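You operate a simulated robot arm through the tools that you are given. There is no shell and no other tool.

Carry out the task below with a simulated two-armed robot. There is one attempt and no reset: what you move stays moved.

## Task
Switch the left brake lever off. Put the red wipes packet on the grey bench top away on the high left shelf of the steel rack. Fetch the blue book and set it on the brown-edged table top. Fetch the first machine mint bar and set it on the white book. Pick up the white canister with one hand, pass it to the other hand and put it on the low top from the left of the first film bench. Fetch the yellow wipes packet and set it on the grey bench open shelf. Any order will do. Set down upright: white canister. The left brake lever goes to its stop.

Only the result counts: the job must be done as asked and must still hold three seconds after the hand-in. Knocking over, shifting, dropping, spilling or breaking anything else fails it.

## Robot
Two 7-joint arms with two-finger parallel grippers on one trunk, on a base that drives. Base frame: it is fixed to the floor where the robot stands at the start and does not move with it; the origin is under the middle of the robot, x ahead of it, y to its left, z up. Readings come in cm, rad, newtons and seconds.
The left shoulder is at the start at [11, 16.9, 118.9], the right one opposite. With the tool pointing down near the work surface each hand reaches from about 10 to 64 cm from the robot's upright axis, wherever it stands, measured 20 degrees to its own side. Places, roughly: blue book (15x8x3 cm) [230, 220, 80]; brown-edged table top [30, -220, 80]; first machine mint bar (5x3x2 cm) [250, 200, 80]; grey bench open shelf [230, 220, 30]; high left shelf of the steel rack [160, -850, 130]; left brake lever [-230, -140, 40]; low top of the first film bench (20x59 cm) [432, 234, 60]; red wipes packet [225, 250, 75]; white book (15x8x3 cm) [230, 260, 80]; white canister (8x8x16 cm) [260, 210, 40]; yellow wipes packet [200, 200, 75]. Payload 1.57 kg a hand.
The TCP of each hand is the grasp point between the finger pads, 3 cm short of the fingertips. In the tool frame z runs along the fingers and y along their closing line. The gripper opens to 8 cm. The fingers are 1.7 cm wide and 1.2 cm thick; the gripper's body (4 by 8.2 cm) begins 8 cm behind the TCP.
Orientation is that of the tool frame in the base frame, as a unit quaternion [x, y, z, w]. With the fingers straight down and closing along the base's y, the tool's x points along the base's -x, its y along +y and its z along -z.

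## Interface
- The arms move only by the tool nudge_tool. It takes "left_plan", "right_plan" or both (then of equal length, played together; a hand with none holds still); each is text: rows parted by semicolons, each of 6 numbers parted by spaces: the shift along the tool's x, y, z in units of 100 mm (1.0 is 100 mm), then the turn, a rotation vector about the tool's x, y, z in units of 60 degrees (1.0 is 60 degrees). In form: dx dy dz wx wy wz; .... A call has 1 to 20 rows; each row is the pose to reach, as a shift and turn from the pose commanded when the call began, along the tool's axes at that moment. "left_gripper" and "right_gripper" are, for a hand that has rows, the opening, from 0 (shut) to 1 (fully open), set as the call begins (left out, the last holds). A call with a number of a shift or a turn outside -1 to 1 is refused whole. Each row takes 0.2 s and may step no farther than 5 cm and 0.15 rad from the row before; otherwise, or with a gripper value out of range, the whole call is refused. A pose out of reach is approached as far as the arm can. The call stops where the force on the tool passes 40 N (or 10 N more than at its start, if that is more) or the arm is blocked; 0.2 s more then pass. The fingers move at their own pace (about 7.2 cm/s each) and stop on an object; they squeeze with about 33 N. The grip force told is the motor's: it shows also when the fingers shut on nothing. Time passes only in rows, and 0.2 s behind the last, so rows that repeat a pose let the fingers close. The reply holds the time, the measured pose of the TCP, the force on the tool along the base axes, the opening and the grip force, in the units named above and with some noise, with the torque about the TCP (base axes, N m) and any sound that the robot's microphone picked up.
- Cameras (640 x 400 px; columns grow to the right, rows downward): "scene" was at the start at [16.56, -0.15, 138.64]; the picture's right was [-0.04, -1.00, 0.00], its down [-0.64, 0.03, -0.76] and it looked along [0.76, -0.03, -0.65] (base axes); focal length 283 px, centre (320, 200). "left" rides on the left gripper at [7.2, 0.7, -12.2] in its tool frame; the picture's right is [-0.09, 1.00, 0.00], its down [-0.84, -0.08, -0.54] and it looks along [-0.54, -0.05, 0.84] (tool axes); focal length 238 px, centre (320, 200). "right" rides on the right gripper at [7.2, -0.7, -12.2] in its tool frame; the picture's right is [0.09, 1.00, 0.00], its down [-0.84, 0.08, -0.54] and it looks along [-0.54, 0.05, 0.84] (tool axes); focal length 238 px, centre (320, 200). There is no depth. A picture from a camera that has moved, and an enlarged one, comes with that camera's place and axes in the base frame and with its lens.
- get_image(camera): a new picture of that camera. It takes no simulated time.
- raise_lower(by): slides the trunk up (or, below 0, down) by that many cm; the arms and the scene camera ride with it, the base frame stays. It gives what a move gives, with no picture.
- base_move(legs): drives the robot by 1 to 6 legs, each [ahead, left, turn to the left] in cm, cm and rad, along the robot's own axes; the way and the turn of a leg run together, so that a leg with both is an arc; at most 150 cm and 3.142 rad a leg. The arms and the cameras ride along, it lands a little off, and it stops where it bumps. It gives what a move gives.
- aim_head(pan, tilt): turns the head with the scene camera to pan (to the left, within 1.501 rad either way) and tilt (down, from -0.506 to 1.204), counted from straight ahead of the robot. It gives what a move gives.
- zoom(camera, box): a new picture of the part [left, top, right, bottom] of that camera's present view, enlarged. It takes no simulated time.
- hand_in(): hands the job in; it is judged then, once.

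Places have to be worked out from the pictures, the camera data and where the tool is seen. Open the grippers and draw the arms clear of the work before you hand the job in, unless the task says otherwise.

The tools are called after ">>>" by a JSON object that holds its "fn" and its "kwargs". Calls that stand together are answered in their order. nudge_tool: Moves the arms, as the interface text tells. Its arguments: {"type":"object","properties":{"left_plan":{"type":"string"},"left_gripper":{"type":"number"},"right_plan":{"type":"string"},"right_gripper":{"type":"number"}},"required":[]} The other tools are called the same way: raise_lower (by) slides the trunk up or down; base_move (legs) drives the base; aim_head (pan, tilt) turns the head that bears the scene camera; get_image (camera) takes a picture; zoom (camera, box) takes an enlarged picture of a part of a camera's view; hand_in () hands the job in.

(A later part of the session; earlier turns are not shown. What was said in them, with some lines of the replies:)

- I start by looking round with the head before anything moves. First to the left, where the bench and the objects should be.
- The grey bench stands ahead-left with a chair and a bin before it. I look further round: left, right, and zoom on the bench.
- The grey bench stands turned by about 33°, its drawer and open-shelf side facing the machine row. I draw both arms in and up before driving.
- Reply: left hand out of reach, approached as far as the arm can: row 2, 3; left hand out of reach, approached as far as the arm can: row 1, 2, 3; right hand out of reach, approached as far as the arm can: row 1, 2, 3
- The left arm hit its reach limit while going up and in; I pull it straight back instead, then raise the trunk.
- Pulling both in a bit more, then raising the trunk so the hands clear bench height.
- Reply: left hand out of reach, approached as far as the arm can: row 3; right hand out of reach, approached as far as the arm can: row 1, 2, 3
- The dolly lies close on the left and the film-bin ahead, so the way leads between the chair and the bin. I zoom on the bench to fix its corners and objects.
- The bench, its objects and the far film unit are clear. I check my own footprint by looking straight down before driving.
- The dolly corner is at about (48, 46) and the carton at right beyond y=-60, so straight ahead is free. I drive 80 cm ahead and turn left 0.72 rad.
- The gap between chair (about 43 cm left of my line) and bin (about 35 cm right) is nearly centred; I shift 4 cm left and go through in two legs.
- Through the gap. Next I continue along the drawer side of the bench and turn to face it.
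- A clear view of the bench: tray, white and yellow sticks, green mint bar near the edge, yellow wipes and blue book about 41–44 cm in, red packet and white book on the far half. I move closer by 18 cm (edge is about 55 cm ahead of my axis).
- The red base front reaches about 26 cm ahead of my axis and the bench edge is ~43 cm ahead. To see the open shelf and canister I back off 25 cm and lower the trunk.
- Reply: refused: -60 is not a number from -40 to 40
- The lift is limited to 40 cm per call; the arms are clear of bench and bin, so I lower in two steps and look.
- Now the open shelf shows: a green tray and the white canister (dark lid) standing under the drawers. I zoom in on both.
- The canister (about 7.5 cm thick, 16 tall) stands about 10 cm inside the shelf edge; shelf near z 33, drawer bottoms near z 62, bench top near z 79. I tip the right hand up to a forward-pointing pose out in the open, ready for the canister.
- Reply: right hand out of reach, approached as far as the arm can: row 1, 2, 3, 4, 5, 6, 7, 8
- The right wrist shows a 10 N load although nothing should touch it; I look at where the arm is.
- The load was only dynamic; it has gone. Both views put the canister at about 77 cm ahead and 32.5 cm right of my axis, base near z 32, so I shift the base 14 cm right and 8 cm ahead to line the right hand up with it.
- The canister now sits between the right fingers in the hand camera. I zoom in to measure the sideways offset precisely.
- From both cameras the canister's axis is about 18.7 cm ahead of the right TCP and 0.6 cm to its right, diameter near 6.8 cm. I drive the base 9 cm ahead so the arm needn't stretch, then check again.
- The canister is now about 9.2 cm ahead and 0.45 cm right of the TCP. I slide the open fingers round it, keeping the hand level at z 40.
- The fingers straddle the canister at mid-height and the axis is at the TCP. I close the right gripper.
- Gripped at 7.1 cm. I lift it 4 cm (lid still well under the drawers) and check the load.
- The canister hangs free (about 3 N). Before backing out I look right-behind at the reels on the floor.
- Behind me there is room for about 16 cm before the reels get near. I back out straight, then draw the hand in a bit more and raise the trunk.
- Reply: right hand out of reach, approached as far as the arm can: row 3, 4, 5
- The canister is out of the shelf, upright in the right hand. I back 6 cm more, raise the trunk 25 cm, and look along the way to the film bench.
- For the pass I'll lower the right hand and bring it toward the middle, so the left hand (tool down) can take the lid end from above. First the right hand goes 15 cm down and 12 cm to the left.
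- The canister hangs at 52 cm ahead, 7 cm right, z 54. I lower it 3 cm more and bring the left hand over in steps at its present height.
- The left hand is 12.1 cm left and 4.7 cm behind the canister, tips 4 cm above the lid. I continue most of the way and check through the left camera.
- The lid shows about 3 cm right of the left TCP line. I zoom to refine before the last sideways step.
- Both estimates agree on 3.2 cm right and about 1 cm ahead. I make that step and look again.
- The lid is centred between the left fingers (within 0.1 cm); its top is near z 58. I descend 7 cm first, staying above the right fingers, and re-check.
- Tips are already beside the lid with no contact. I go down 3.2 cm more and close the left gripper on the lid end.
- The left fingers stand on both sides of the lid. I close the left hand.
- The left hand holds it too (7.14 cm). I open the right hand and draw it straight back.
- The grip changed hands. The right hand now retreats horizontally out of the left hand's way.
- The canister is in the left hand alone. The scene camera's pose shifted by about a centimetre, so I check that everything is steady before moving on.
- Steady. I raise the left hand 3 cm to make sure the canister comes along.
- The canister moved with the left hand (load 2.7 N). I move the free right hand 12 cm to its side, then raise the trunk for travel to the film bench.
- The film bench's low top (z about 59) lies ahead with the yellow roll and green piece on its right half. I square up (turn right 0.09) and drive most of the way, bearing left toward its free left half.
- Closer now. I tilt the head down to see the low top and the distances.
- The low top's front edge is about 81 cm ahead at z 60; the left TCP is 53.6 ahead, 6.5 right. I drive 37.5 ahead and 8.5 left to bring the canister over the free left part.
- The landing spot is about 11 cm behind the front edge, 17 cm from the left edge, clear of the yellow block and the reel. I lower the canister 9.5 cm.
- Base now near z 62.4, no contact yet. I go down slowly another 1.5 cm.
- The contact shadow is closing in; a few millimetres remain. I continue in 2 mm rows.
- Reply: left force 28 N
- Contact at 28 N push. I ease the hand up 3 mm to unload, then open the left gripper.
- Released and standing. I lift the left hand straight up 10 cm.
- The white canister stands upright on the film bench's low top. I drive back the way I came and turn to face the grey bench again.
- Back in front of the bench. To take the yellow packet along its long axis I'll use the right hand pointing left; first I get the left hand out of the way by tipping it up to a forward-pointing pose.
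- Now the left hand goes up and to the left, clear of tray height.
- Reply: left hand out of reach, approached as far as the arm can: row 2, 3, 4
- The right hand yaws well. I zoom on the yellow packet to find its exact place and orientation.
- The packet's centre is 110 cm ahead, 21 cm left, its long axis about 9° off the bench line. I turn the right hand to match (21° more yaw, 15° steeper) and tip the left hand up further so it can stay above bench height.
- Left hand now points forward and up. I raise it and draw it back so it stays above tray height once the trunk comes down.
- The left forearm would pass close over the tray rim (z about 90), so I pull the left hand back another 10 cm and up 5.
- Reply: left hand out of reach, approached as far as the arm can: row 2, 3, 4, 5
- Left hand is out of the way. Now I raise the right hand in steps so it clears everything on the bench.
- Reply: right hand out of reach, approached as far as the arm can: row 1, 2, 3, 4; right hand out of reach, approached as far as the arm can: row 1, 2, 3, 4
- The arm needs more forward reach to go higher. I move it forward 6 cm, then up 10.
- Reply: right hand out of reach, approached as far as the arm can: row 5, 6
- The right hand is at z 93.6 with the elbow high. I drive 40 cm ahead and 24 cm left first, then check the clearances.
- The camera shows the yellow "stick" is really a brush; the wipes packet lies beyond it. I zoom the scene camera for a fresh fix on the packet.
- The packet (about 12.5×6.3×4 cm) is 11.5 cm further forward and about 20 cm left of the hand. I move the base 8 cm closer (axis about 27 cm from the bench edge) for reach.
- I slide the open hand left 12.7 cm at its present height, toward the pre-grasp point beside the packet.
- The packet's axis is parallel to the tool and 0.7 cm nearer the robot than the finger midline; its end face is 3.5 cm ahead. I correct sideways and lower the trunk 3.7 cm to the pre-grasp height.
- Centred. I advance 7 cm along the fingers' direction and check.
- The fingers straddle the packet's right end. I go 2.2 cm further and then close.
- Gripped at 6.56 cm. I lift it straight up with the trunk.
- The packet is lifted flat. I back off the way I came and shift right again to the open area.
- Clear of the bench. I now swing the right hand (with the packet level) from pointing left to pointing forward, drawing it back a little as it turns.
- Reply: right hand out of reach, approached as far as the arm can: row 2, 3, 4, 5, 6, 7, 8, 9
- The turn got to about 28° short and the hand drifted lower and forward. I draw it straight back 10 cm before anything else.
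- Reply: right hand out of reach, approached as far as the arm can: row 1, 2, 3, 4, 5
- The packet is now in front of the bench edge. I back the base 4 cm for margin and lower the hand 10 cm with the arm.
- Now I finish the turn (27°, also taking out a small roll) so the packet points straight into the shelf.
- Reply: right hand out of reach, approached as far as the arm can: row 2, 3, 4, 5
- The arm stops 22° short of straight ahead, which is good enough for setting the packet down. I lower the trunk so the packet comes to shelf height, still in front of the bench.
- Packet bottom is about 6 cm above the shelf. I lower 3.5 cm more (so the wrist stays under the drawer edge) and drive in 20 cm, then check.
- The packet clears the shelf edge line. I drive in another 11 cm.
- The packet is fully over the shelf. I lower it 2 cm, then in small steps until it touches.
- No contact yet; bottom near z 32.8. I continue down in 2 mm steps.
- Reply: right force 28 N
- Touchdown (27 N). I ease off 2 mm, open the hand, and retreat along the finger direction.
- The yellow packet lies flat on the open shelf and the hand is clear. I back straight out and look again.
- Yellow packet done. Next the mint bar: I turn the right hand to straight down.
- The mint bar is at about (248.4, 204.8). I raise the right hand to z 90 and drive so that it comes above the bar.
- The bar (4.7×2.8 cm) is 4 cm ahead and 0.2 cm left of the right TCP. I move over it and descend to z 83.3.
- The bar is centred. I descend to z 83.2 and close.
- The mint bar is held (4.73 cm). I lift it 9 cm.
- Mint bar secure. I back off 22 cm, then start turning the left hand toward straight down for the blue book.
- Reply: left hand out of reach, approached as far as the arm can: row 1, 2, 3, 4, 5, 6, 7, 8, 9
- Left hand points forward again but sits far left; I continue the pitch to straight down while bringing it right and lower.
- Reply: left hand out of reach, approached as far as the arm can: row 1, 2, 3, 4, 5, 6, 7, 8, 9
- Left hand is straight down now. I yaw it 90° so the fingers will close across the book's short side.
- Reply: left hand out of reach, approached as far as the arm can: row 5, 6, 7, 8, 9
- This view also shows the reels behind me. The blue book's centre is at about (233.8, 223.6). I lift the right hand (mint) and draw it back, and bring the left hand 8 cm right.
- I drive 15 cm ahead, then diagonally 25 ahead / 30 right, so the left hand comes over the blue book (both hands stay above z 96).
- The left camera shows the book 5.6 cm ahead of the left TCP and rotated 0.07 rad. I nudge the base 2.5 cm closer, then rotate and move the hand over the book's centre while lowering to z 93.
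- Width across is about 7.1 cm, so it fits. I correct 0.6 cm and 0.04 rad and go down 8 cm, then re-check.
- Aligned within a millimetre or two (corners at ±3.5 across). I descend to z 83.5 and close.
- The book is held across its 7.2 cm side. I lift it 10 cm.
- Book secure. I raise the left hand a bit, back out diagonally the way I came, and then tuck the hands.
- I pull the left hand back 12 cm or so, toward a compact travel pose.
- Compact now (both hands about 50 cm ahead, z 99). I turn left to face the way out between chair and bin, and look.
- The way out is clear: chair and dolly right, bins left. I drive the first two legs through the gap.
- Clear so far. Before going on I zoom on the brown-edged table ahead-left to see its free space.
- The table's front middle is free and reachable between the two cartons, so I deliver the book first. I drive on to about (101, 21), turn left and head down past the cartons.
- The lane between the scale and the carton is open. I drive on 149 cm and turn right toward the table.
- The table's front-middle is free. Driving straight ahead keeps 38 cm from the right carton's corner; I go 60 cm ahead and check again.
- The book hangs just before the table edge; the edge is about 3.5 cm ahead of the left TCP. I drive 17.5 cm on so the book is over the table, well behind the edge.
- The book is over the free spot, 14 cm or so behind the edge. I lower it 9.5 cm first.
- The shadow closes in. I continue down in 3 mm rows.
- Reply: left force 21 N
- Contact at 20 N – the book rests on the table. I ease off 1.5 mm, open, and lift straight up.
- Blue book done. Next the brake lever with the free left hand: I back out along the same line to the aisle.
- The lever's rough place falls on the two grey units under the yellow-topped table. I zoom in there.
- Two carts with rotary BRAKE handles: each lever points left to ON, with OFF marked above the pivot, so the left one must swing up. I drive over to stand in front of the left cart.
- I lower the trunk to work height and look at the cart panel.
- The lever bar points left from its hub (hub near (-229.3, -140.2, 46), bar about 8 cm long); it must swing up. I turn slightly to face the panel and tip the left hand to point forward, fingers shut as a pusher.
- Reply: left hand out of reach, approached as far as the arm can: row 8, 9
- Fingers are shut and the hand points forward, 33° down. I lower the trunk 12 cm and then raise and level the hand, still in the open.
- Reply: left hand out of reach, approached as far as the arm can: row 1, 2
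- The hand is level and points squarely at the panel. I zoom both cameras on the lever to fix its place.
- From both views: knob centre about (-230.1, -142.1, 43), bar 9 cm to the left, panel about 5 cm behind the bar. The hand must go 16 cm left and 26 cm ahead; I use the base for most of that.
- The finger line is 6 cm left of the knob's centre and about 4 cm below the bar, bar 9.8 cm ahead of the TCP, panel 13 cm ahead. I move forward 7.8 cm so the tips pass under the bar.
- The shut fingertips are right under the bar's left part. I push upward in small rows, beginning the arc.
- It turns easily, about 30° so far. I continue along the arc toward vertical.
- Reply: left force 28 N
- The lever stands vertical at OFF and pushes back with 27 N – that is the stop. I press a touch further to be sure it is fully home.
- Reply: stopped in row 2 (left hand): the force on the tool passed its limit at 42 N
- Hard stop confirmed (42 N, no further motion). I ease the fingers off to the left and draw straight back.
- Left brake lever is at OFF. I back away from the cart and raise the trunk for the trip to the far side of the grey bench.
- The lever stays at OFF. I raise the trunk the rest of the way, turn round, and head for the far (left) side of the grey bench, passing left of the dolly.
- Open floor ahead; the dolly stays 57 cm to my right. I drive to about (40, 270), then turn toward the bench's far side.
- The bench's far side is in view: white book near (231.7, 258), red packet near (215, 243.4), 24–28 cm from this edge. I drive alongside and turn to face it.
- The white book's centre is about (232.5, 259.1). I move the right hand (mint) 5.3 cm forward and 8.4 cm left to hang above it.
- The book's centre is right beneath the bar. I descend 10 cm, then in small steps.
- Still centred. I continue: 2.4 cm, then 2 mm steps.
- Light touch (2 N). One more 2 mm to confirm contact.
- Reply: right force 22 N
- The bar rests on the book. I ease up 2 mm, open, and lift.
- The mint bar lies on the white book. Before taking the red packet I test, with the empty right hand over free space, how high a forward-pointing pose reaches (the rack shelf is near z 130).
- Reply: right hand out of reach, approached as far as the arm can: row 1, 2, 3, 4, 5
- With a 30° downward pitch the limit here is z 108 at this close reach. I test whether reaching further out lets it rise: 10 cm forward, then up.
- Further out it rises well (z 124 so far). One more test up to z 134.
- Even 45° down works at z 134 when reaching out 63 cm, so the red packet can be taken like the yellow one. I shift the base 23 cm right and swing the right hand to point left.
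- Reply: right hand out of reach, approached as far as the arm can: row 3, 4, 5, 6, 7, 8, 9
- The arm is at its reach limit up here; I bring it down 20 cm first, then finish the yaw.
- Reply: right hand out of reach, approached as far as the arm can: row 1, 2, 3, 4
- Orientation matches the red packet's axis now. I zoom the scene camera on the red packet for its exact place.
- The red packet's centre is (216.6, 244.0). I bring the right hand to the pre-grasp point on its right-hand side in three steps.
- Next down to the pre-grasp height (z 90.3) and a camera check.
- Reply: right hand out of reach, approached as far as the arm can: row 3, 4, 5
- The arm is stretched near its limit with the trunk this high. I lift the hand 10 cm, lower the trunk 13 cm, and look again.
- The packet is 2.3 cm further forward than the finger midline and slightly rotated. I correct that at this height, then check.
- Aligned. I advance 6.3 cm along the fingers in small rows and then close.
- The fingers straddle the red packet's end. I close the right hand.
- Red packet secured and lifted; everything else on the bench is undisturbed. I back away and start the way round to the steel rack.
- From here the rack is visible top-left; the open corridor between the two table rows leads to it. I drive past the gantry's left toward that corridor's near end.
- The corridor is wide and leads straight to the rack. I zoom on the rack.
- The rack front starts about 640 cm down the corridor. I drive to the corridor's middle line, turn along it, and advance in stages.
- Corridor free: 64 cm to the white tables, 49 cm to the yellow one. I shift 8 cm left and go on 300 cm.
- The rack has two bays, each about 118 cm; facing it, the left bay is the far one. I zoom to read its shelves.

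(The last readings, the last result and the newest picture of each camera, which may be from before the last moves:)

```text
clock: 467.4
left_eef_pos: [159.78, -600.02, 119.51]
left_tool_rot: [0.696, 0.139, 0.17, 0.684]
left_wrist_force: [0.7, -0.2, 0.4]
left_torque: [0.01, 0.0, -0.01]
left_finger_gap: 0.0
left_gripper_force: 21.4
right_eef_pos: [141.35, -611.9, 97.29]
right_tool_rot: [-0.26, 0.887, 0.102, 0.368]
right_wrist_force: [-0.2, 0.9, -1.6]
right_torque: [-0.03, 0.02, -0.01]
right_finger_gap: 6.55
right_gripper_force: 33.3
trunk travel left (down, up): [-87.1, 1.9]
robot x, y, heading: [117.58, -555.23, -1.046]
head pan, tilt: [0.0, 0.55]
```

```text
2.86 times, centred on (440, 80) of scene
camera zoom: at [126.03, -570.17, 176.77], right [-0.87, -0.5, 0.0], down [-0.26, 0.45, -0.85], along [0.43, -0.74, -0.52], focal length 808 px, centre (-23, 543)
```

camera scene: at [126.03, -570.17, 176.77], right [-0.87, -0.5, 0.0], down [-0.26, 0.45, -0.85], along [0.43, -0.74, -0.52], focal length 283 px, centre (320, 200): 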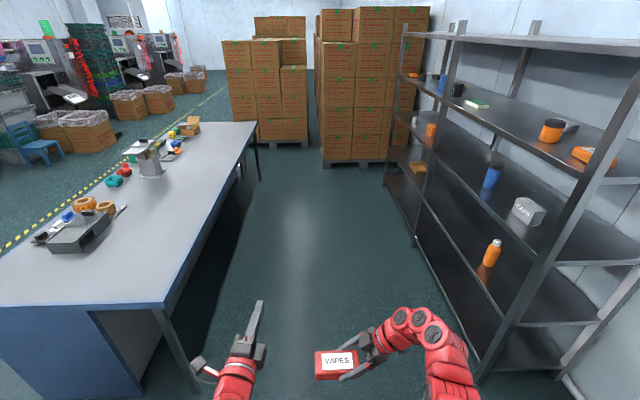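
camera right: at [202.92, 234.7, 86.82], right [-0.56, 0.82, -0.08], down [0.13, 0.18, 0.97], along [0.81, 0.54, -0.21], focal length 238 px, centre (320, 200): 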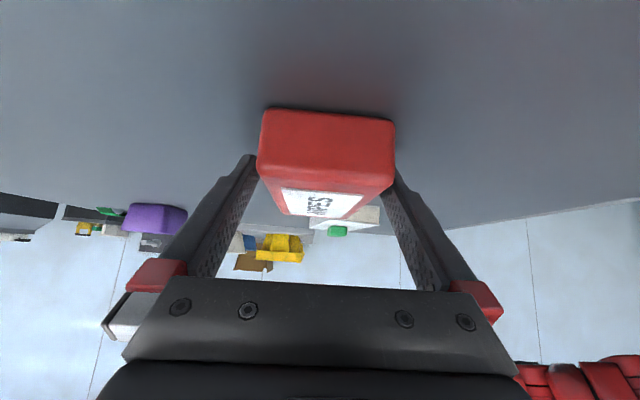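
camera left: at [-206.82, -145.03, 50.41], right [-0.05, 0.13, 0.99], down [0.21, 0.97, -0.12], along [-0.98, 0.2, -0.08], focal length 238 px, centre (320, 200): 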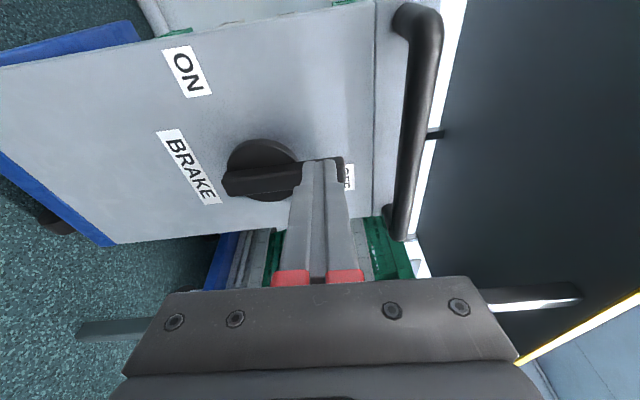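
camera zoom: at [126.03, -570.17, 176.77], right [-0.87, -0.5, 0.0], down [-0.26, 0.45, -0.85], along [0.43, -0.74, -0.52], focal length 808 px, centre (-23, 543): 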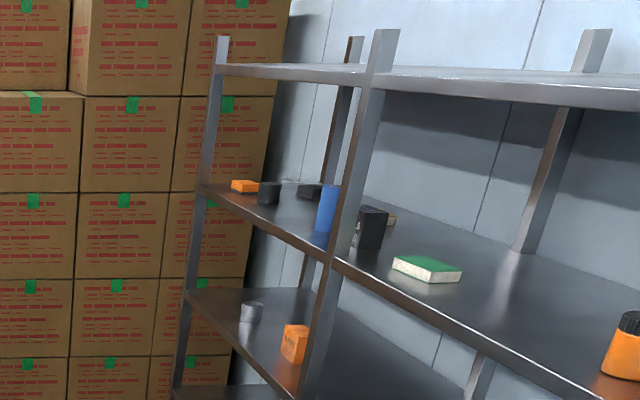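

The "high" shelf is the second from the top (z about 130–132), left bay from 223 to 343 cm ahead. I drive on 275 cm, then turn to face the rack.

>>> {"fn": "base_move", "kwargs": {"legs": [[150, 0, 0], [120, 0, 0], [0, 0, -1.571]]}}

>>> {"fn": "aim_head", "kwargs": {"pan": 0.0, "tilt": 0.3}}

>>> {"fn": "get_image", "kwargs": {"camera": "scene"}}

```text
clock: 484.5
left_eef_pos: [208.39, -837.39, 119.47]
left_tool_rot: [0.593, -0.392, -0.36, 0.605]
left_wrist_force: [-0.6, 0.2, -0.7]
left_torque: [0.0, 0.06, -0.01]
left_finger_gap: 0.01
left_gripper_force: 21.5
right_eef_pos: [196.25, -819.13, 97.28]
right_tool_rot: [0.439, 0.813, -0.187, 0.334]
right_wrist_force: [-0.3, 1.0, -1.0]
right_torque: [-0.01, 0.01, -0.02]
right_finger_gap: 6.56
right_gripper_force: 33.3
trunk travel left (down, up): [-87.1, 1.9]
robot x, y, heading: [252.13, -794.91, -2.61]
head pan, tilt: [0.0, 0.55]
```

```text
clock: 485.3
left_eef_pos: [208.46, -837.51, 119.49]
left_tool_rot: [0.593, -0.391, -0.36, 0.605]
left_wrist_force: [-0.3, -0.7, 0.7]
left_torque: [-0.01, 0.0, -0.02]
left_finger_gap: 0.0
left_gripper_force: 21.7
right_eef_pos: [196.36, -819.05, 97.1]
right_tool_rot: [0.438, 0.813, -0.186, 0.334]
right_wrist_force: [-0.5, 0.7, -1.4]
right_torque: [0.02, 0.01, 0.02]
right_finger_gap: 6.55
right_gripper_force: 33.5
trunk travel left (down, up): [-87.1, 1.9]
robot x, y, heading: [252.05, -794.55, -2.608]
head pan, tilt: [0.0, 0.3]
```

```text
taken
camera scene: at [237.31, -803.25, 179.06], right [-0.51, 0.86, 0.0], down [0.26, 0.15, -0.95], along [-0.82, -0.49, -0.3], focal length 283 px, centre (320, 200)
```

scene: 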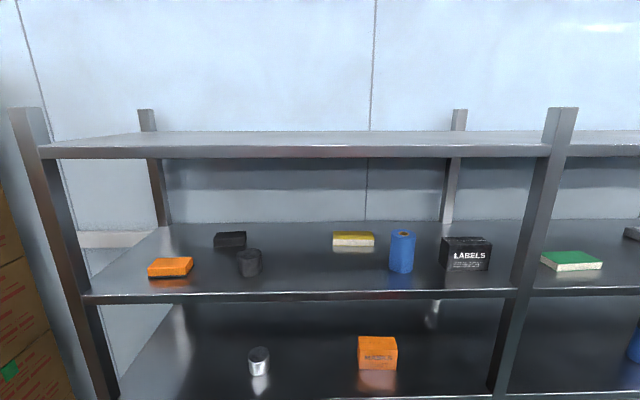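

The left bay's high shelf is clear to see; the middle front strip between the black cylinder and the blue one is free. I back 8 cm for room and raise the right hand in steps before turning it forward.

>>> {"fn": "base_move", "kwargs": {"legs": [[-8, 0, 0]]}}

>>> {"fn": "nudge_tool", "kwargs": {"right_plan": "-0.176 -0.16 -0.176 0 0 0; -0.353 -0.32 -0.353 0 0 0; -0.53 -0.48 -0.53 0 0 0; -0.706 -0.65 -0.706 0 0 0; -0.706 -0.65 -0.706 0 0 0"}}

>>> {"fn": "nudge_tool", "kwargs": {"right_plan": "-0.19 0 -0.19 0 0 0; -0.38 0 -0.38 0 0 0; -0.565 0 -0.565 0 0 0; -0.565 0 -0.565 0 0 0"}}

>>> {"fn": "raise_lower", "kwargs": {"by": 1.8}}

```text
clock: 486.4
left_eef_pos: [215.01, -833.45, 119.53]
left_tool_rot: [0.593, -0.392, -0.359, 0.605]
left_wrist_force: [0.0, -0.2, -0.3]
left_torque: [0.0, 0.0, 0.02]
left_finger_gap: 0.0
left_gripper_force: 21.3
right_eef_pos: [203.05, -815.11, 97.12]
right_tool_rot: [0.438, 0.813, -0.186, 0.335]
right_wrist_force: [0.1, 0.4, -0.9]
right_torque: [0.04, -0.02, 0.01]
right_finger_gap: 6.52
right_gripper_force: 33.5
trunk travel left (down, up): [-87.1, 1.9]
robot x, y, heading: [259.05, -790.92, -2.608]
head pan, tilt: [0.0, 0.3]
```

```text
clock: 487.6
left_eef_pos: [215.23, -833.41, 119.54]
left_tool_rot: [0.592, -0.392, -0.36, 0.605]
left_wrist_force: [-1.0, 0.3, -0.2]
left_torque: [-0.01, 0.03, 0.01]
left_finger_gap: 0.0
left_gripper_force: 21.7
right_eef_pos: [197.73, -818.54, 107.29]
right_tool_rot: [0.438, 0.813, -0.186, 0.335]
right_wrist_force: [-0.2, 0.5, -0.5]
right_torque: [0.06, 0.0, 0.02]
right_finger_gap: 6.54
right_gripper_force: 33.2
trunk travel left (down, up): [-87.1, 1.9]
robot x, y, heading: [259.29, -790.42, -2.602]
head pan, tilt: [0.0, 0.3]
```

```text
clock: 488.6
left_eef_pos: [215.1, -833.47, 119.43]
left_tool_rot: [0.593, -0.392, -0.36, 0.605]
left_wrist_force: [-0.8, -0.4, 0.4]
left_torque: [0.01, 0.0, 0.01]
left_finger_gap: 0.01
left_gripper_force: 21.5
right_eef_pos: [197.73, -818.34, 115.3]
right_tool_rot: [0.439, 0.813, -0.186, 0.334]
right_wrist_force: [-1.3, 0.3, -0.5]
right_torque: [-0.02, 0.0, -0.04]
right_finger_gap: 6.54
right_gripper_force: 32.8
trunk travel left (down, up): [-87.1, 1.9]
robot x, y, heading: [258.93, -790.66, -2.605]
head pan, tilt: [0.0, 0.3]
```

```text
clock: 489.2
left_eef_pos: [215.18, -833.5, 121.27]
left_tool_rot: [0.592, -0.391, -0.359, 0.606]
left_wrist_force: [0.4, 0.2, 0.5]
left_torque: [0.0, -0.02, 0.01]
left_finger_gap: 0.01
left_gripper_force: 21.0
right_eef_pos: [197.68, -818.28, 116.94]
right_tool_rot: [0.437, 0.814, -0.186, 0.335]
right_wrist_force: [0.3, 0.1, -1.6]
right_torque: [0.04, 0.0, 0.0]
right_finger_gap: 6.55
right_gripper_force: 32.6
trunk travel left (down, up): [-88.9, 0.1]
robot x, y, heading: [258.9, -790.68, -2.613]
head pan, tilt: [0.0, 0.3]
```

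Next: turn 35° toward forward while rising 10 cm.

>>> {"fn": "nudge_tool", "kwargs": {"right_plan": "-0.141 0 -0.141 0.082 0 0.082; -0.282 0 -0.282 0.164 0 0.164; -0.424 0 -0.424 0.247 0 0.247; -0.565 0 -0.565 0.329 0 0.329; -0.706 0 -0.706 0.411 0 0.411; -0.706 0 -0.706 0.411 0 0.411"}}

>>> {"fn": "get_image", "kwargs": {"camera": "scene"}}

```text
clock: 490.6
left_eef_pos: [215.13, -833.43, 121.36]
left_tool_rot: [0.592, -0.391, -0.36, 0.606]
left_wrist_force: [-0.3, -0.3, -0.5]
left_torque: [0.02, -0.02, 0.03]
left_finger_gap: 0.0
left_gripper_force: 21.3
right_eef_pos: [196.64, -819.16, 126.93]
right_tool_rot: [0.662, 0.643, -0.28, 0.266]
right_wrist_force: [-0.4, -0.1, -0.6]
right_torque: [0.05, -0.02, 0.02]
right_finger_gap: 6.55
right_gripper_force: 33.4
right hand out of reach, approached as far as the arm can: row 4, 5, 6
trunk travel left (down, up): [-88.9, 0.1]
robot x, y, heading: [258.85, -790.53, -2.613]
head pan, tilt: [0.0, 0.3]
```

```text
taken
camera scene: at [244.12, -799.21, 180.86], right [-0.51, 0.86, 0.0], down [0.25, 0.15, -0.96], along [-0.82, -0.49, -0.3], focal length 283 px, centre (320, 200)
```

scene: 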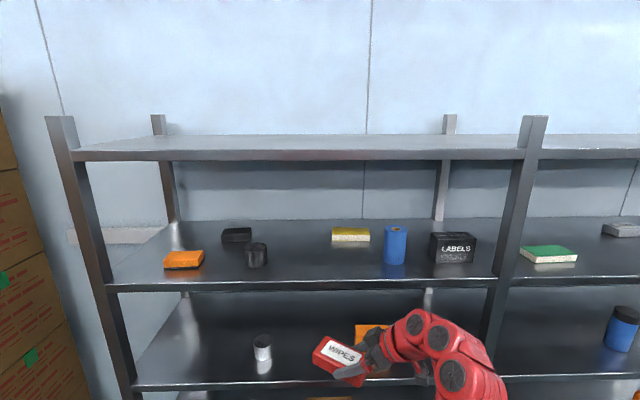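

Rising another 10 cm at this yaw (it worked before), then the last 57° of turn.

>>> {"fn": "nudge_tool", "kwargs": {"right_plan": "-0.237 0 -0.234 0 0 0; -0.475 0 -0.468 0 0 0; -0.713 0 -0.703 0 0 0; -0.713 0 -0.703 0 0 0"}}

>>> {"fn": "nudge_tool", "kwargs": {"right_plan": "0 0 0 0.088 0 0.088; 0 0 0 0.177 0 0.177; 0 0 0 0.265 0 0.265; 0 0 0 0.354 0 0.354; 0 0 0 0.442 0 0.442; 0 0 0 0.53 0 0.53; 0 0 0 0.619 0 0.619; 0 0 0 0.67 0 0.67; 0 0 0 0.67 0 0.67"}}

>>> {"fn": "get_image", "kwargs": {"camera": "scene"}}

>>> {"fn": "get_image", "kwargs": {"camera": "right"}}

```text
clock: 491.6
left_eef_pos: [215.09, -833.49, 121.19]
left_tool_rot: [0.593, -0.391, -0.361, 0.605]
left_wrist_force: [0.9, 0.0, 0.9]
left_torque: [-0.01, -0.01, 0.03]
left_finger_gap: 0.01
left_gripper_force: 20.8
right_eef_pos: [196.91, -819.02, 136.94]
right_tool_rot: [0.661, 0.644, -0.279, 0.266]
right_wrist_force: [0.6, -0.8, -0.7]
right_torque: [-0.02, -0.01, 0.0]
right_finger_gap: 6.54
right_gripper_force: 33.0
right hand out of reach, approached as far as the arm can: row 1, 2
trunk travel left (down, up): [-88.9, 0.1]
robot x, y, heading: [259.06, -790.92, -2.608]
head pan, tilt: [0.0, 0.3]
```

```text
clock: 493.6
left_eef_pos: [215.14, -833.42, 121.36]
left_tool_rot: [0.592, -0.391, -0.36, 0.606]
left_wrist_force: [-0.3, 0.0, -0.3]
left_torque: [-0.01, 0.01, -0.01]
left_finger_gap: 0.01
left_gripper_force: 21.5
right_eef_pos: [196.68, -819.09, 136.75]
right_tool_rot: [0.888, 0.249, -0.373, 0.104]
right_wrist_force: [0.0, 0.6, -1.5]
right_torque: [-0.02, 0.0, 0.02]
right_finger_gap: 6.55
right_gripper_force: 33.2
right hand out of reach, approached as far as the arm can: row 1, 2, 3, 4
trunk travel left (down, up): [-88.9, 0.1]
robot x, y, heading: [259.16, -790.32, -2.607]
head pan, tilt: [0.0, 0.3]
```

```text
taken
camera scene: at [244.1, -799.24, 180.86], right [-0.51, 0.86, 0.0], down [0.26, 0.15, -0.96], along [-0.82, -0.49, -0.3], focal length 283 px, centre (320, 200)
```

scene: 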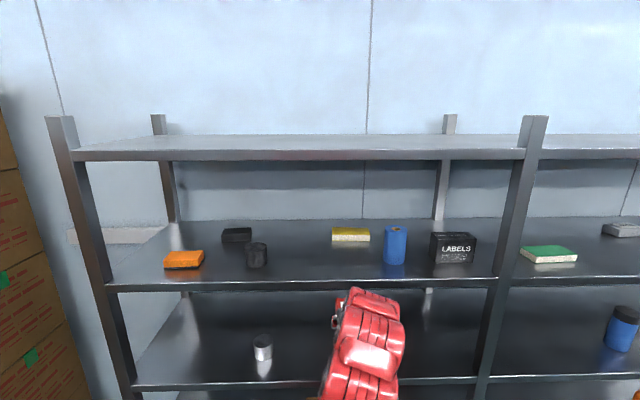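

```text
taken
camera right: at [208.11, -811.28, 140.27], right [0.57, -0.82, -0.07], down [-0.13, -0.17, 0.98], along [-0.81, -0.55, -0.2], focal length 238 px, centre (320, 200)
```

right: 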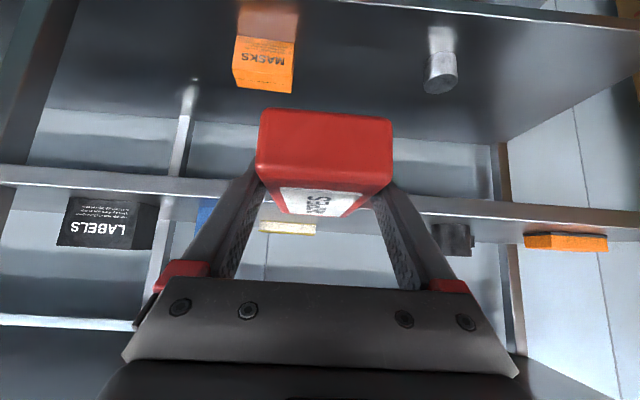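

The packet now points straight at the shelf at z 136.8. I zoom in the hand camera to compare the shelf lip's height with the packet's bottom.

>>> {"fn": "zoom", "kwargs": {"camera": "right", "box": [0, 100, 260, 340]}}

>>> {"fn": "zoom", "kwargs": {"camera": "right", "box": [380, 100, 640, 340]}}

```text
1.67 times, centred on (130, 220) of right
camera zoom: at [208.11, -811.28, 140.27], right [0.57, -0.82, -0.07], down [-0.13, -0.17, 0.98], along [-0.81, -0.55, -0.2], focal length 397 px, centre (637, 167)
```

zoom: 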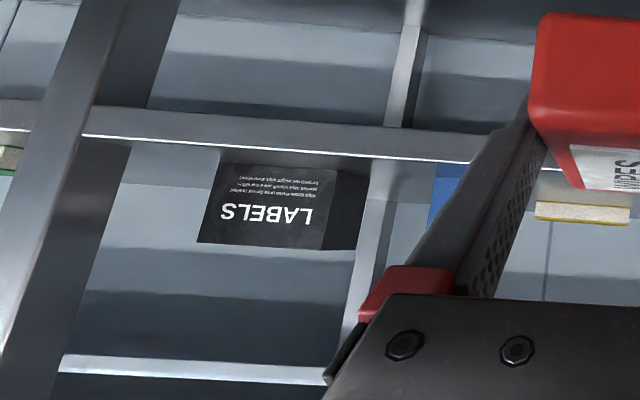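

```text
1.67 times, centred on (510, 220) of right
camera zoom: at [208.11, -811.28, 140.27], right [0.57, -0.82, -0.07], down [-0.13, -0.17, 0.98], along [-0.81, -0.55, -0.2], focal length 397 px, centre (3, 167)
```

zoom: 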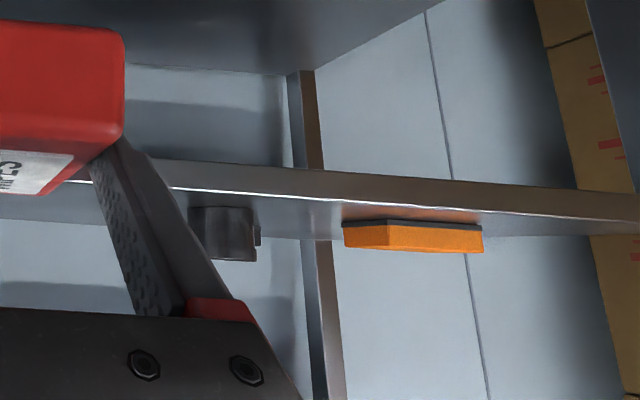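

The shelf top is at about z 132.6, so I raise the packet 3 cm more for clearance, then drive in 28 cm and check.

>>> {"fn": "nudge_tool", "kwargs": {"right_plan": "-0.107 0 -0.105 0 0 0; -0.214 0 -0.21 0 0 0; -0.235 0 -0.231 0 0 0; -0.235 0 -0.231 0 0 0"}}

>>> {"fn": "base_move", "kwargs": {"legs": [[22, 0, 0]]}}

>>> {"fn": "get_image", "kwargs": {"camera": "right"}}

>>> {"fn": "get_image", "kwargs": {"camera": "scene"}}

```text
clock: 494.6
left_eef_pos: [215.14, -833.42, 121.41]
left_tool_rot: [0.592, -0.39, -0.36, 0.606]
left_wrist_force: [0.4, -0.8, -0.3]
left_torque: [0.0, 0.03, -0.04]
left_finger_gap: 0.0
left_gripper_force: 20.9
right_eef_pos: [196.72, -819.17, 140.0]
right_tool_rot: [0.888, 0.249, -0.373, 0.104]
right_wrist_force: [0.3, -0.1, -0.2]
right_torque: [0.03, -0.03, -0.01]
right_finger_gap: 6.54
right_gripper_force: 32.8
trunk travel left (down, up): [-88.9, 0.1]
robot x, y, heading: [259.31, -790.87, -2.609]
head pan, tilt: [0.0, 0.3]
```

```text
clock: 496.3
left_eef_pos: [196.47, -844.59, 121.41]
left_tool_rot: [0.592, -0.39, -0.36, 0.606]
left_wrist_force: [0.1, 0.6, 0.1]
left_torque: [0.01, -0.01, 0.01]
left_finger_gap: 0.01
left_gripper_force: 21.6
right_eef_pos: [178.11, -830.28, 139.92]
right_tool_rot: [0.888, 0.25, -0.372, 0.105]
right_wrist_force: [-1.0, -0.6, -0.5]
right_torque: [-0.01, -0.03, 0.01]
right_finger_gap: 6.54
right_gripper_force: 33.2
trunk travel left (down, up): [-88.9, 0.1]
robot x, y, heading: [240.46, -801.71, -2.609]
head pan, tilt: [0.0, 0.3]
```

```text
taken
camera right: at [189.47, -822.36, 143.57], right [0.57, -0.82, -0.07], down [-0.13, -0.17, 0.98], along [-0.81, -0.55, -0.2], focal length 238 px, centre (320, 200)
```

right: 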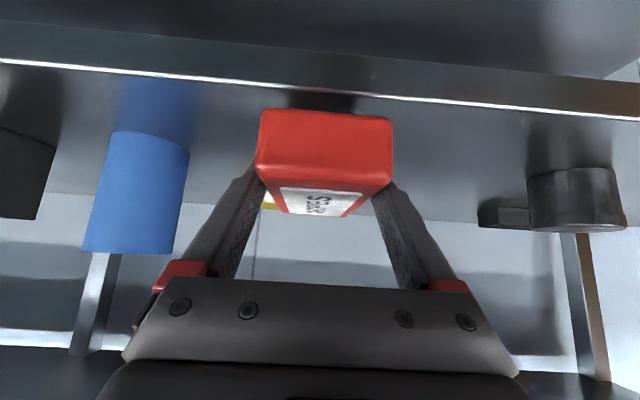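

```text
taken
camera scene: at [225.5, -810.26, 180.89], right [-0.51, 0.86, 0.0], down [0.25, 0.15, -0.96], along [-0.82, -0.49, -0.29], focal length 283 px, centre (320, 200)
```

scene: 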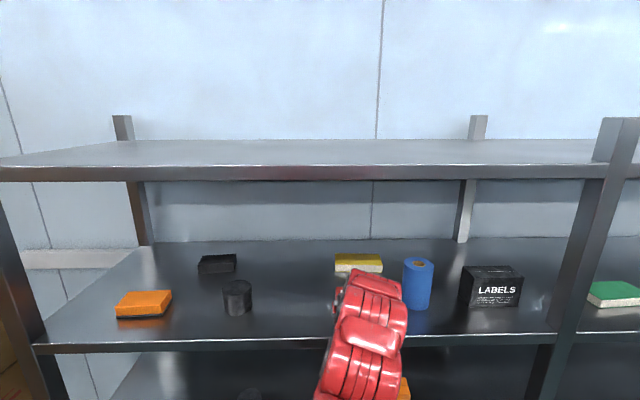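

The packet clears the lip by about 3 cm (shelf top works out to z 133.5, front edge 68 cm ahead). I first pull the idle left hand down and back, then drive 8 cm further in.

>>> {"fn": "nudge_tool", "kwargs": {"left_plan": "0 -0.2 -0.15 0 0 0; 0 -0.4 -0.3 0 0 0; 0 -0.6 -0.45 0 0 0; 0 -0.8 -0.6 0 0 0; 0 -0.8 -0.6 0 0 0"}}

>>> {"fn": "base_move", "kwargs": {"legs": [[8, 0, 0]]}}

>>> {"fn": "get_image", "kwargs": {"camera": "right"}}

>>> {"fn": "get_image", "kwargs": {"camera": "scene"}}

```text
clock: 497.5
left_eef_pos: [202.02, -842.26, 113.4]
left_tool_rot: [0.593, -0.391, -0.359, 0.605]
left_wrist_force: [0.0, 0.7, -0.2]
left_torque: [0.0, 0.02, 0.0]
left_finger_gap: 0.03
left_gripper_force: 20.8
right_eef_pos: [177.93, -830.31, 139.95]
right_tool_rot: [0.888, 0.25, -0.372, 0.104]
right_wrist_force: [-1.0, 0.2, -0.3]
right_torque: [0.02, -0.06, -0.01]
right_finger_gap: 6.54
right_gripper_force: 33.1
trunk travel left (down, up): [-88.9, 0.1]
robot x, y, heading: [240.41, -802.03, -2.607]
head pan, tilt: [0.0, 0.3]
```

```text
clock: 498.5
left_eef_pos: [195.57, -846.1, 113.59]
left_tool_rot: [0.592, -0.39, -0.36, 0.606]
left_wrist_force: [-0.1, 0.0, 0.2]
left_torque: [0.03, 0.02, 0.01]
left_finger_gap: 0.0
left_gripper_force: 21.3
right_eef_pos: [171.5, -834.12, 140.14]
right_tool_rot: [0.886, 0.251, -0.374, 0.106]
right_wrist_force: [0.7, 0.2, -1.2]
right_torque: [0.0, 0.0, 0.02]
right_finger_gap: 6.56
right_gripper_force: 32.8
trunk travel left (down, up): [-88.9, 0.1]
robot x, y, heading: [233.59, -805.55, -2.61]
head pan, tilt: [0.0, 0.3]
```

```text
taken
camera right: at [182.82, -826.33, 143.63], right [0.57, -0.82, -0.07], down [-0.13, -0.17, 0.98], along [-0.81, -0.55, -0.2], focal length 238 px, centre (320, 200)
```

right: 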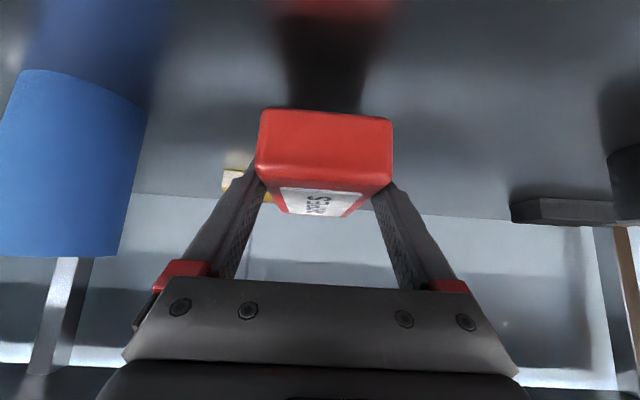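

```text
taken
camera scene: at [218.87, -814.19, 180.91], right [-0.51, 0.86, 0.0], down [0.25, 0.15, -0.96], along [-0.82, -0.49, -0.29], focal length 283 px, centre (320, 200)
```

scene: 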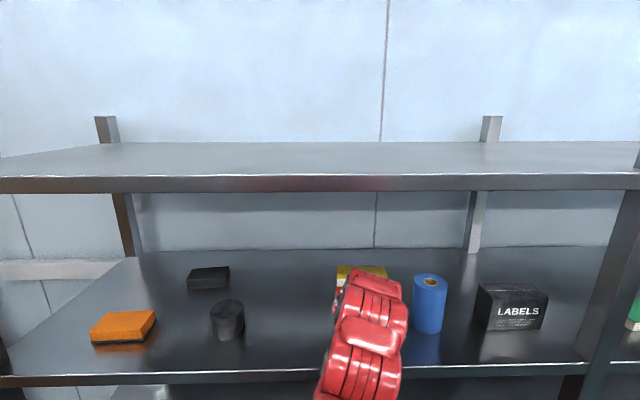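

The packet hangs over the free strip, about 8 cm inside the edge. I lower it: 2 cm, then small steps to contact.

>>> {"fn": "nudge_tool", "kwargs": {"right_plan": "0.05 0 0.05 0 0 0; 0.1 0 0.1 0 0 0; 0.143 0 0.14 0 0 0; 0.164 0 0.161 0 0 0; 0.164 0 0.161 0 0 0"}}

>>> {"fn": "nudge_tool", "kwargs": {"right_plan": "0.014 0 0.014 0 0 0; 0.028 0 0.028 0 0 0; 0.042 0 0.042 0 0 0; 0.042 0 0.042 0 0 0"}}

>>> {"fn": "get_image", "kwargs": {"camera": "right"}}

```text
clock: 499.7
left_eef_pos: [195.25, -846.36, 113.37]
left_tool_rot: [0.593, -0.391, -0.36, 0.605]
left_wrist_force: [0.1, 0.3, 0.0]
left_torque: [-0.01, 0.02, 0.05]
left_finger_gap: 0.0
left_gripper_force: 21.6
right_eef_pos: [171.15, -834.34, 137.62]
right_tool_rot: [0.887, 0.25, -0.373, 0.105]
right_wrist_force: [-0.9, -0.1, -0.9]
right_torque: [0.01, 0.03, 0.01]
right_finger_gap: 6.53
right_gripper_force: 33.0
trunk travel left (down, up): [-88.9, 0.1]
robot x, y, heading: [233.4, -805.78, -2.607]
head pan, tilt: [0.0, 0.3]
```

```text
clock: 500.7
left_eef_pos: [195.48, -846.11, 113.42]
left_tool_rot: [0.592, -0.391, -0.36, 0.606]
left_wrist_force: [0.8, -0.4, -0.1]
left_torque: [0.01, 0.03, 0.03]
left_finger_gap: 0.02
left_gripper_force: 21.9
right_eef_pos: [171.34, -834.37, 137.26]
right_tool_rot: [0.886, 0.25, -0.374, 0.106]
right_wrist_force: [-6.5, -2.8, 19.1]
right_torque: [0.15, -0.47, -0.03]
right_finger_gap: 6.52
right_gripper_force: 33.1
trunk travel left (down, up): [-88.9, 0.1]
robot x, y, heading: [233.22, -806.03, -2.607]
head pan, tilt: [0.0, 0.3]
```

```text
taken
camera right: at [182.69, -826.49, 140.7], right [0.57, -0.82, -0.07], down [-0.13, -0.17, 0.98], along [-0.81, -0.55, -0.2], focal length 238 px, centre (320, 200)
```

right: 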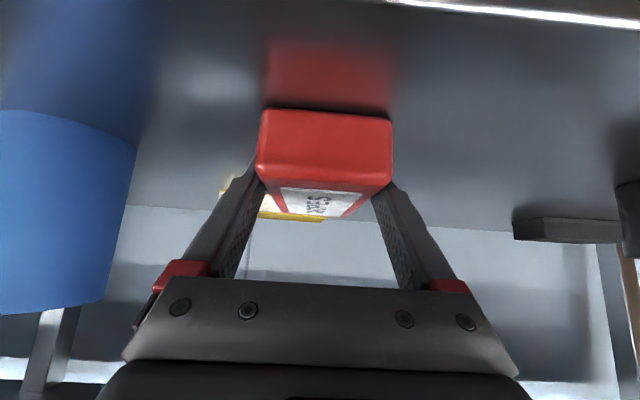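

Contact (19 N) at TCP 137.3. I ease off, open, and withdraw along the finger direction.

>>> {"fn": "nudge_tool", "kwargs": {"right_plan": "-0.014 0 -0.014 0 0 0; -0.018 0 -0.018 0 0 0; -0.018 0 -0.018 0 0 0"}}

>>> {"fn": "nudge_tool", "kwargs": {"right_plan": "0 0 0 0 0 0; 0 0 0 0 0 0; 0 0 0 0 0 0", "right_gripper": 1}}

>>> {"fn": "get_image", "kwargs": {"camera": "right"}}

```text
clock: 501.5
left_eef_pos: [195.35, -846.19, 113.43]
left_tool_rot: [0.593, -0.39, -0.359, 0.606]
left_wrist_force: [0.1, 0.2, -0.5]
left_torque: [0.03, 0.0, -0.01]
left_finger_gap: 0.0
left_gripper_force: 21.8
right_eef_pos: [171.2, -834.33, 137.22]
right_tool_rot: [0.887, 0.251, -0.372, 0.105]
right_wrist_force: [-0.5, 0.6, -1.2]
right_torque: [-0.02, -0.03, -0.01]
right_finger_gap: 6.56
right_gripper_force: 32.3
trunk travel left (down, up): [-88.9, 0.1]
robot x, y, heading: [233.37, -805.63, -2.605]
head pan, tilt: [0.0, 0.3]
```

```text
clock: 502.3
left_eef_pos: [195.37, -846.29, 113.45]
left_tool_rot: [0.593, -0.391, -0.36, 0.605]
left_wrist_force: [1.0, 0.0, 0.3]
left_torque: [0.03, 0.0, 0.0]
left_finger_gap: 0.0
left_gripper_force: 21.6
right_eef_pos: [171.24, -834.17, 137.42]
right_tool_rot: [0.887, 0.25, -0.373, 0.105]
right_wrist_force: [0.8, 0.6, -0.2]
right_torque: [0.01, 0.0, -0.01]
right_finger_gap: 7.98
right_gripper_force: 0.1
trunk travel left (down, up): [-88.9, 0.1]
robot x, y, heading: [234.06, -805.62, -2.61]
head pan, tilt: [0.0, 0.3]
```

```text
taken
camera right: at [182.62, -826.48, 140.87], right [0.58, -0.82, -0.07], down [-0.13, -0.17, 0.98], along [-0.81, -0.55, -0.2], focal length 238 px, centre (320, 200)
```

right: 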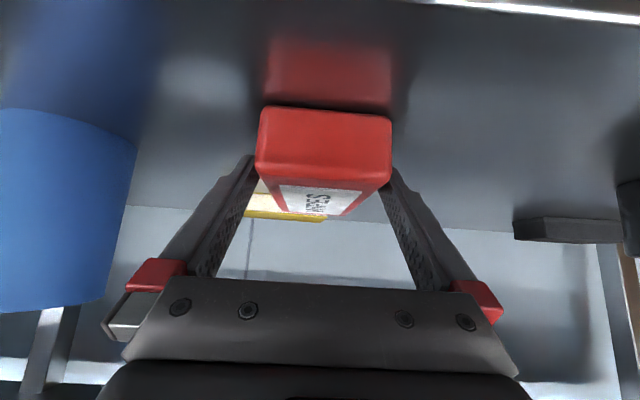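

Opened without disturbing it. I raise the fingers 1.5 cm beside the packet and back the base straight out.

>>> {"fn": "nudge_tool", "kwargs": {"right_plan": "-0.05 0 -0.05 0 0 0; -0.107 0 -0.105 0 0 0; -0.107 0 -0.105 0 0 0"}}

>>> {"fn": "base_move", "kwargs": {"legs": [[-12, 0, 0]]}}

>>> {"fn": "get_image", "kwargs": {"camera": "right"}}

```text
clock: 503.1
left_eef_pos: [195.3, -846.25, 113.39]
left_tool_rot: [0.592, -0.392, -0.359, 0.606]
left_wrist_force: [0.1, -0.1, 0.1]
left_torque: [0.01, -0.01, -0.04]
left_finger_gap: 0.0
left_gripper_force: 21.4
right_eef_pos: [171.3, -834.34, 138.87]
right_tool_rot: [0.888, 0.25, -0.372, 0.105]
right_wrist_force: [0.2, -0.1, 0.0]
right_torque: [0.01, -0.03, -0.03]
right_finger_gap: 8.01
right_gripper_force: 0.2
trunk travel left (down, up): [-88.9, 0.1]
robot x, y, heading: [233.35, -805.67, -2.609]
head pan, tilt: [0.0, 0.3]
```

```text
clock: 504.4
left_eef_pos: [205.52, -840.06, 113.27]
left_tool_rot: [0.593, -0.391, -0.359, 0.606]
left_wrist_force: [-0.7, -0.5, 0.3]
left_torque: [0.03, -0.05, -0.02]
left_finger_gap: 0.0
left_gripper_force: 21.1
right_eef_pos: [181.37, -828.23, 138.65]
right_tool_rot: [0.888, 0.249, -0.373, 0.105]
right_wrist_force: [-0.4, 0.5, 0.1]
right_torque: [0.01, 0.02, 0.0]
right_finger_gap: 8.01
right_gripper_force: 0.2
trunk travel left (down, up): [-88.9, 0.1]
robot x, y, heading: [244.07, -799.25, -2.606]
head pan, tilt: [0.0, 0.3]
```

```text
taken
camera right: at [192.82, -820.39, 142.31], right [0.57, -0.82, -0.07], down [-0.13, -0.17, 0.98], along [-0.81, -0.55, -0.2], focal length 238 px, centre (320, 200)
```

right: 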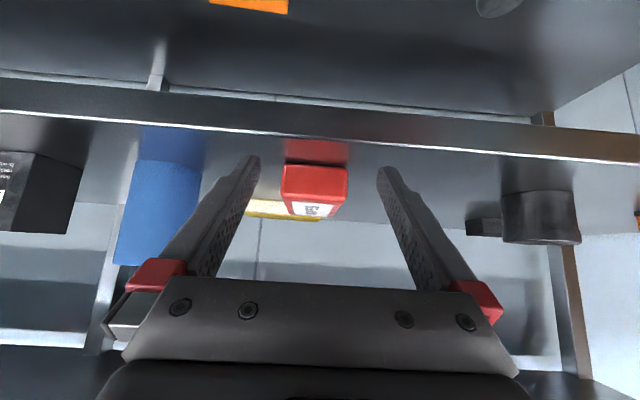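

The red packet sits on the high left shelf. I back out further, open the left gripper, and look.

>>> {"fn": "base_move", "kwargs": {"legs": [[-22, 0, 0]]}}

>>> {"fn": "nudge_tool", "kwargs": {"left_plan": "0 0 0 0 0 0; 0 0 0 0 0 0; 0 0 0 0 0 0", "left_gripper": 1}}

>>> {"fn": "get_image", "kwargs": {"camera": "scene"}}

>>> {"fn": "zoom", "kwargs": {"camera": "scene", "box": [100, 180, 500, 320]}}

```text
clock: 506.0
left_eef_pos: [223.83, -829.16, 113.28]
left_tool_rot: [0.593, -0.391, -0.36, 0.605]
left_wrist_force: [0.6, -0.8, -0.8]
left_torque: [-0.01, 0.0, 0.0]
left_finger_gap: 0.01
left_gripper_force: 21.2
right_eef_pos: [199.76, -817.38, 138.75]
right_tool_rot: [0.888, 0.249, -0.372, 0.104]
right_wrist_force: [-1.2, 0.3, -0.1]
right_torque: [0.0, -0.03, 0.0]
right_finger_gap: 8.0
right_gripper_force: 0.1
trunk travel left (down, up): [-88.9, 0.1]
robot x, y, heading: [262.22, -789.13, -2.608]
head pan, tilt: [0.0, 0.3]
```

```text
clock: 506.8
left_eef_pos: [224.05, -829.05, 113.4]
left_tool_rot: [0.592, -0.391, -0.36, 0.605]
left_wrist_force: [0.0, -0.4, -0.4]
left_torque: [0.03, 0.01, -0.01]
left_finger_gap: 8.0
left_gripper_force: 0.0
right_eef_pos: [199.98, -817.17, 138.97]
right_tool_rot: [0.888, 0.249, -0.373, 0.105]
right_wrist_force: [0.8, -0.6, -0.3]
right_torque: [0.0, 0.04, -0.04]
right_finger_gap: 8.0
right_gripper_force: 0.1
trunk travel left (down, up): [-88.9, 0.1]
robot x, y, heading: [262.51, -788.67, -2.61]
head pan, tilt: [0.0, 0.3]
```

```text
taken
camera scene: at [247.41, -797.28, 180.88], right [-0.51, 0.86, 0.0], down [0.25, 0.15, -0.96], along [-0.82, -0.49, -0.3], focal length 283 px, centre (320, 200)
```

scene: 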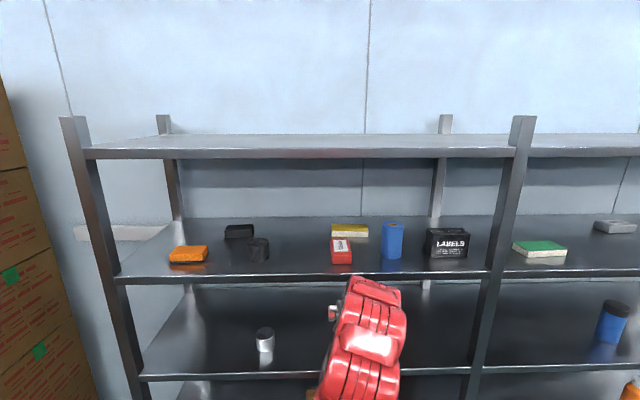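

```text
1.60 times, centred on (300, 250) of scene
camera zoom: at [247.41, -797.28, 180.88], right [-0.51, 0.86, 0.0], down [0.25, 0.15, -0.96], along [-0.82, -0.49, -0.3], focal length 452 px, centre (352, 120)
```

zoom: 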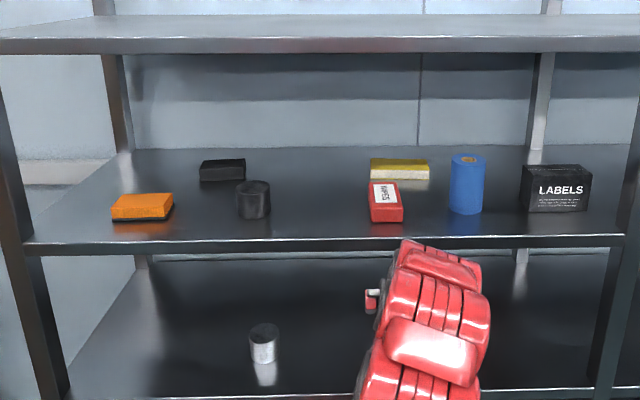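

All six parts are done: red packet flat on the high left shelf, yellow packet on the open shelf, blue book on the brown-edged table, mint bar on the white book, canister upright on the film bench's low top, lever at its OFF stop. Both grippers are open and the arms are well clear, so I hand in.

>>> {"fn": "hand_in", "kwargs": {}}

```text
The job is handed in.
```

I finished all six parts and handed the job in. The hand-in gave no score back. I confirmed each part by camera right after doing it.

- **Brake lever:** the left lever is turned up to OFF and pressed against its stop. It was still at OFF when I drove past later.
- **Red wipes packet:** it lies flat on the high left shelf of the steel rack, clear of the things already there.
- **Blue book:** it is on the brown-edged table top, well back from the front edge.
- **Mint bar:** it rests near the middle of the white book.
- **White canister:** I picked it up with the right hand and passed it to the left. It stands upright on the free left part of the film bench's low top.
- **Yellow wipes packet:** it lies flat on the grey bench's open shelf. It turned slightly when I let go.

I saw nothing else knocked over or shifted. Both grippers are open and the arms are clear of the rack.
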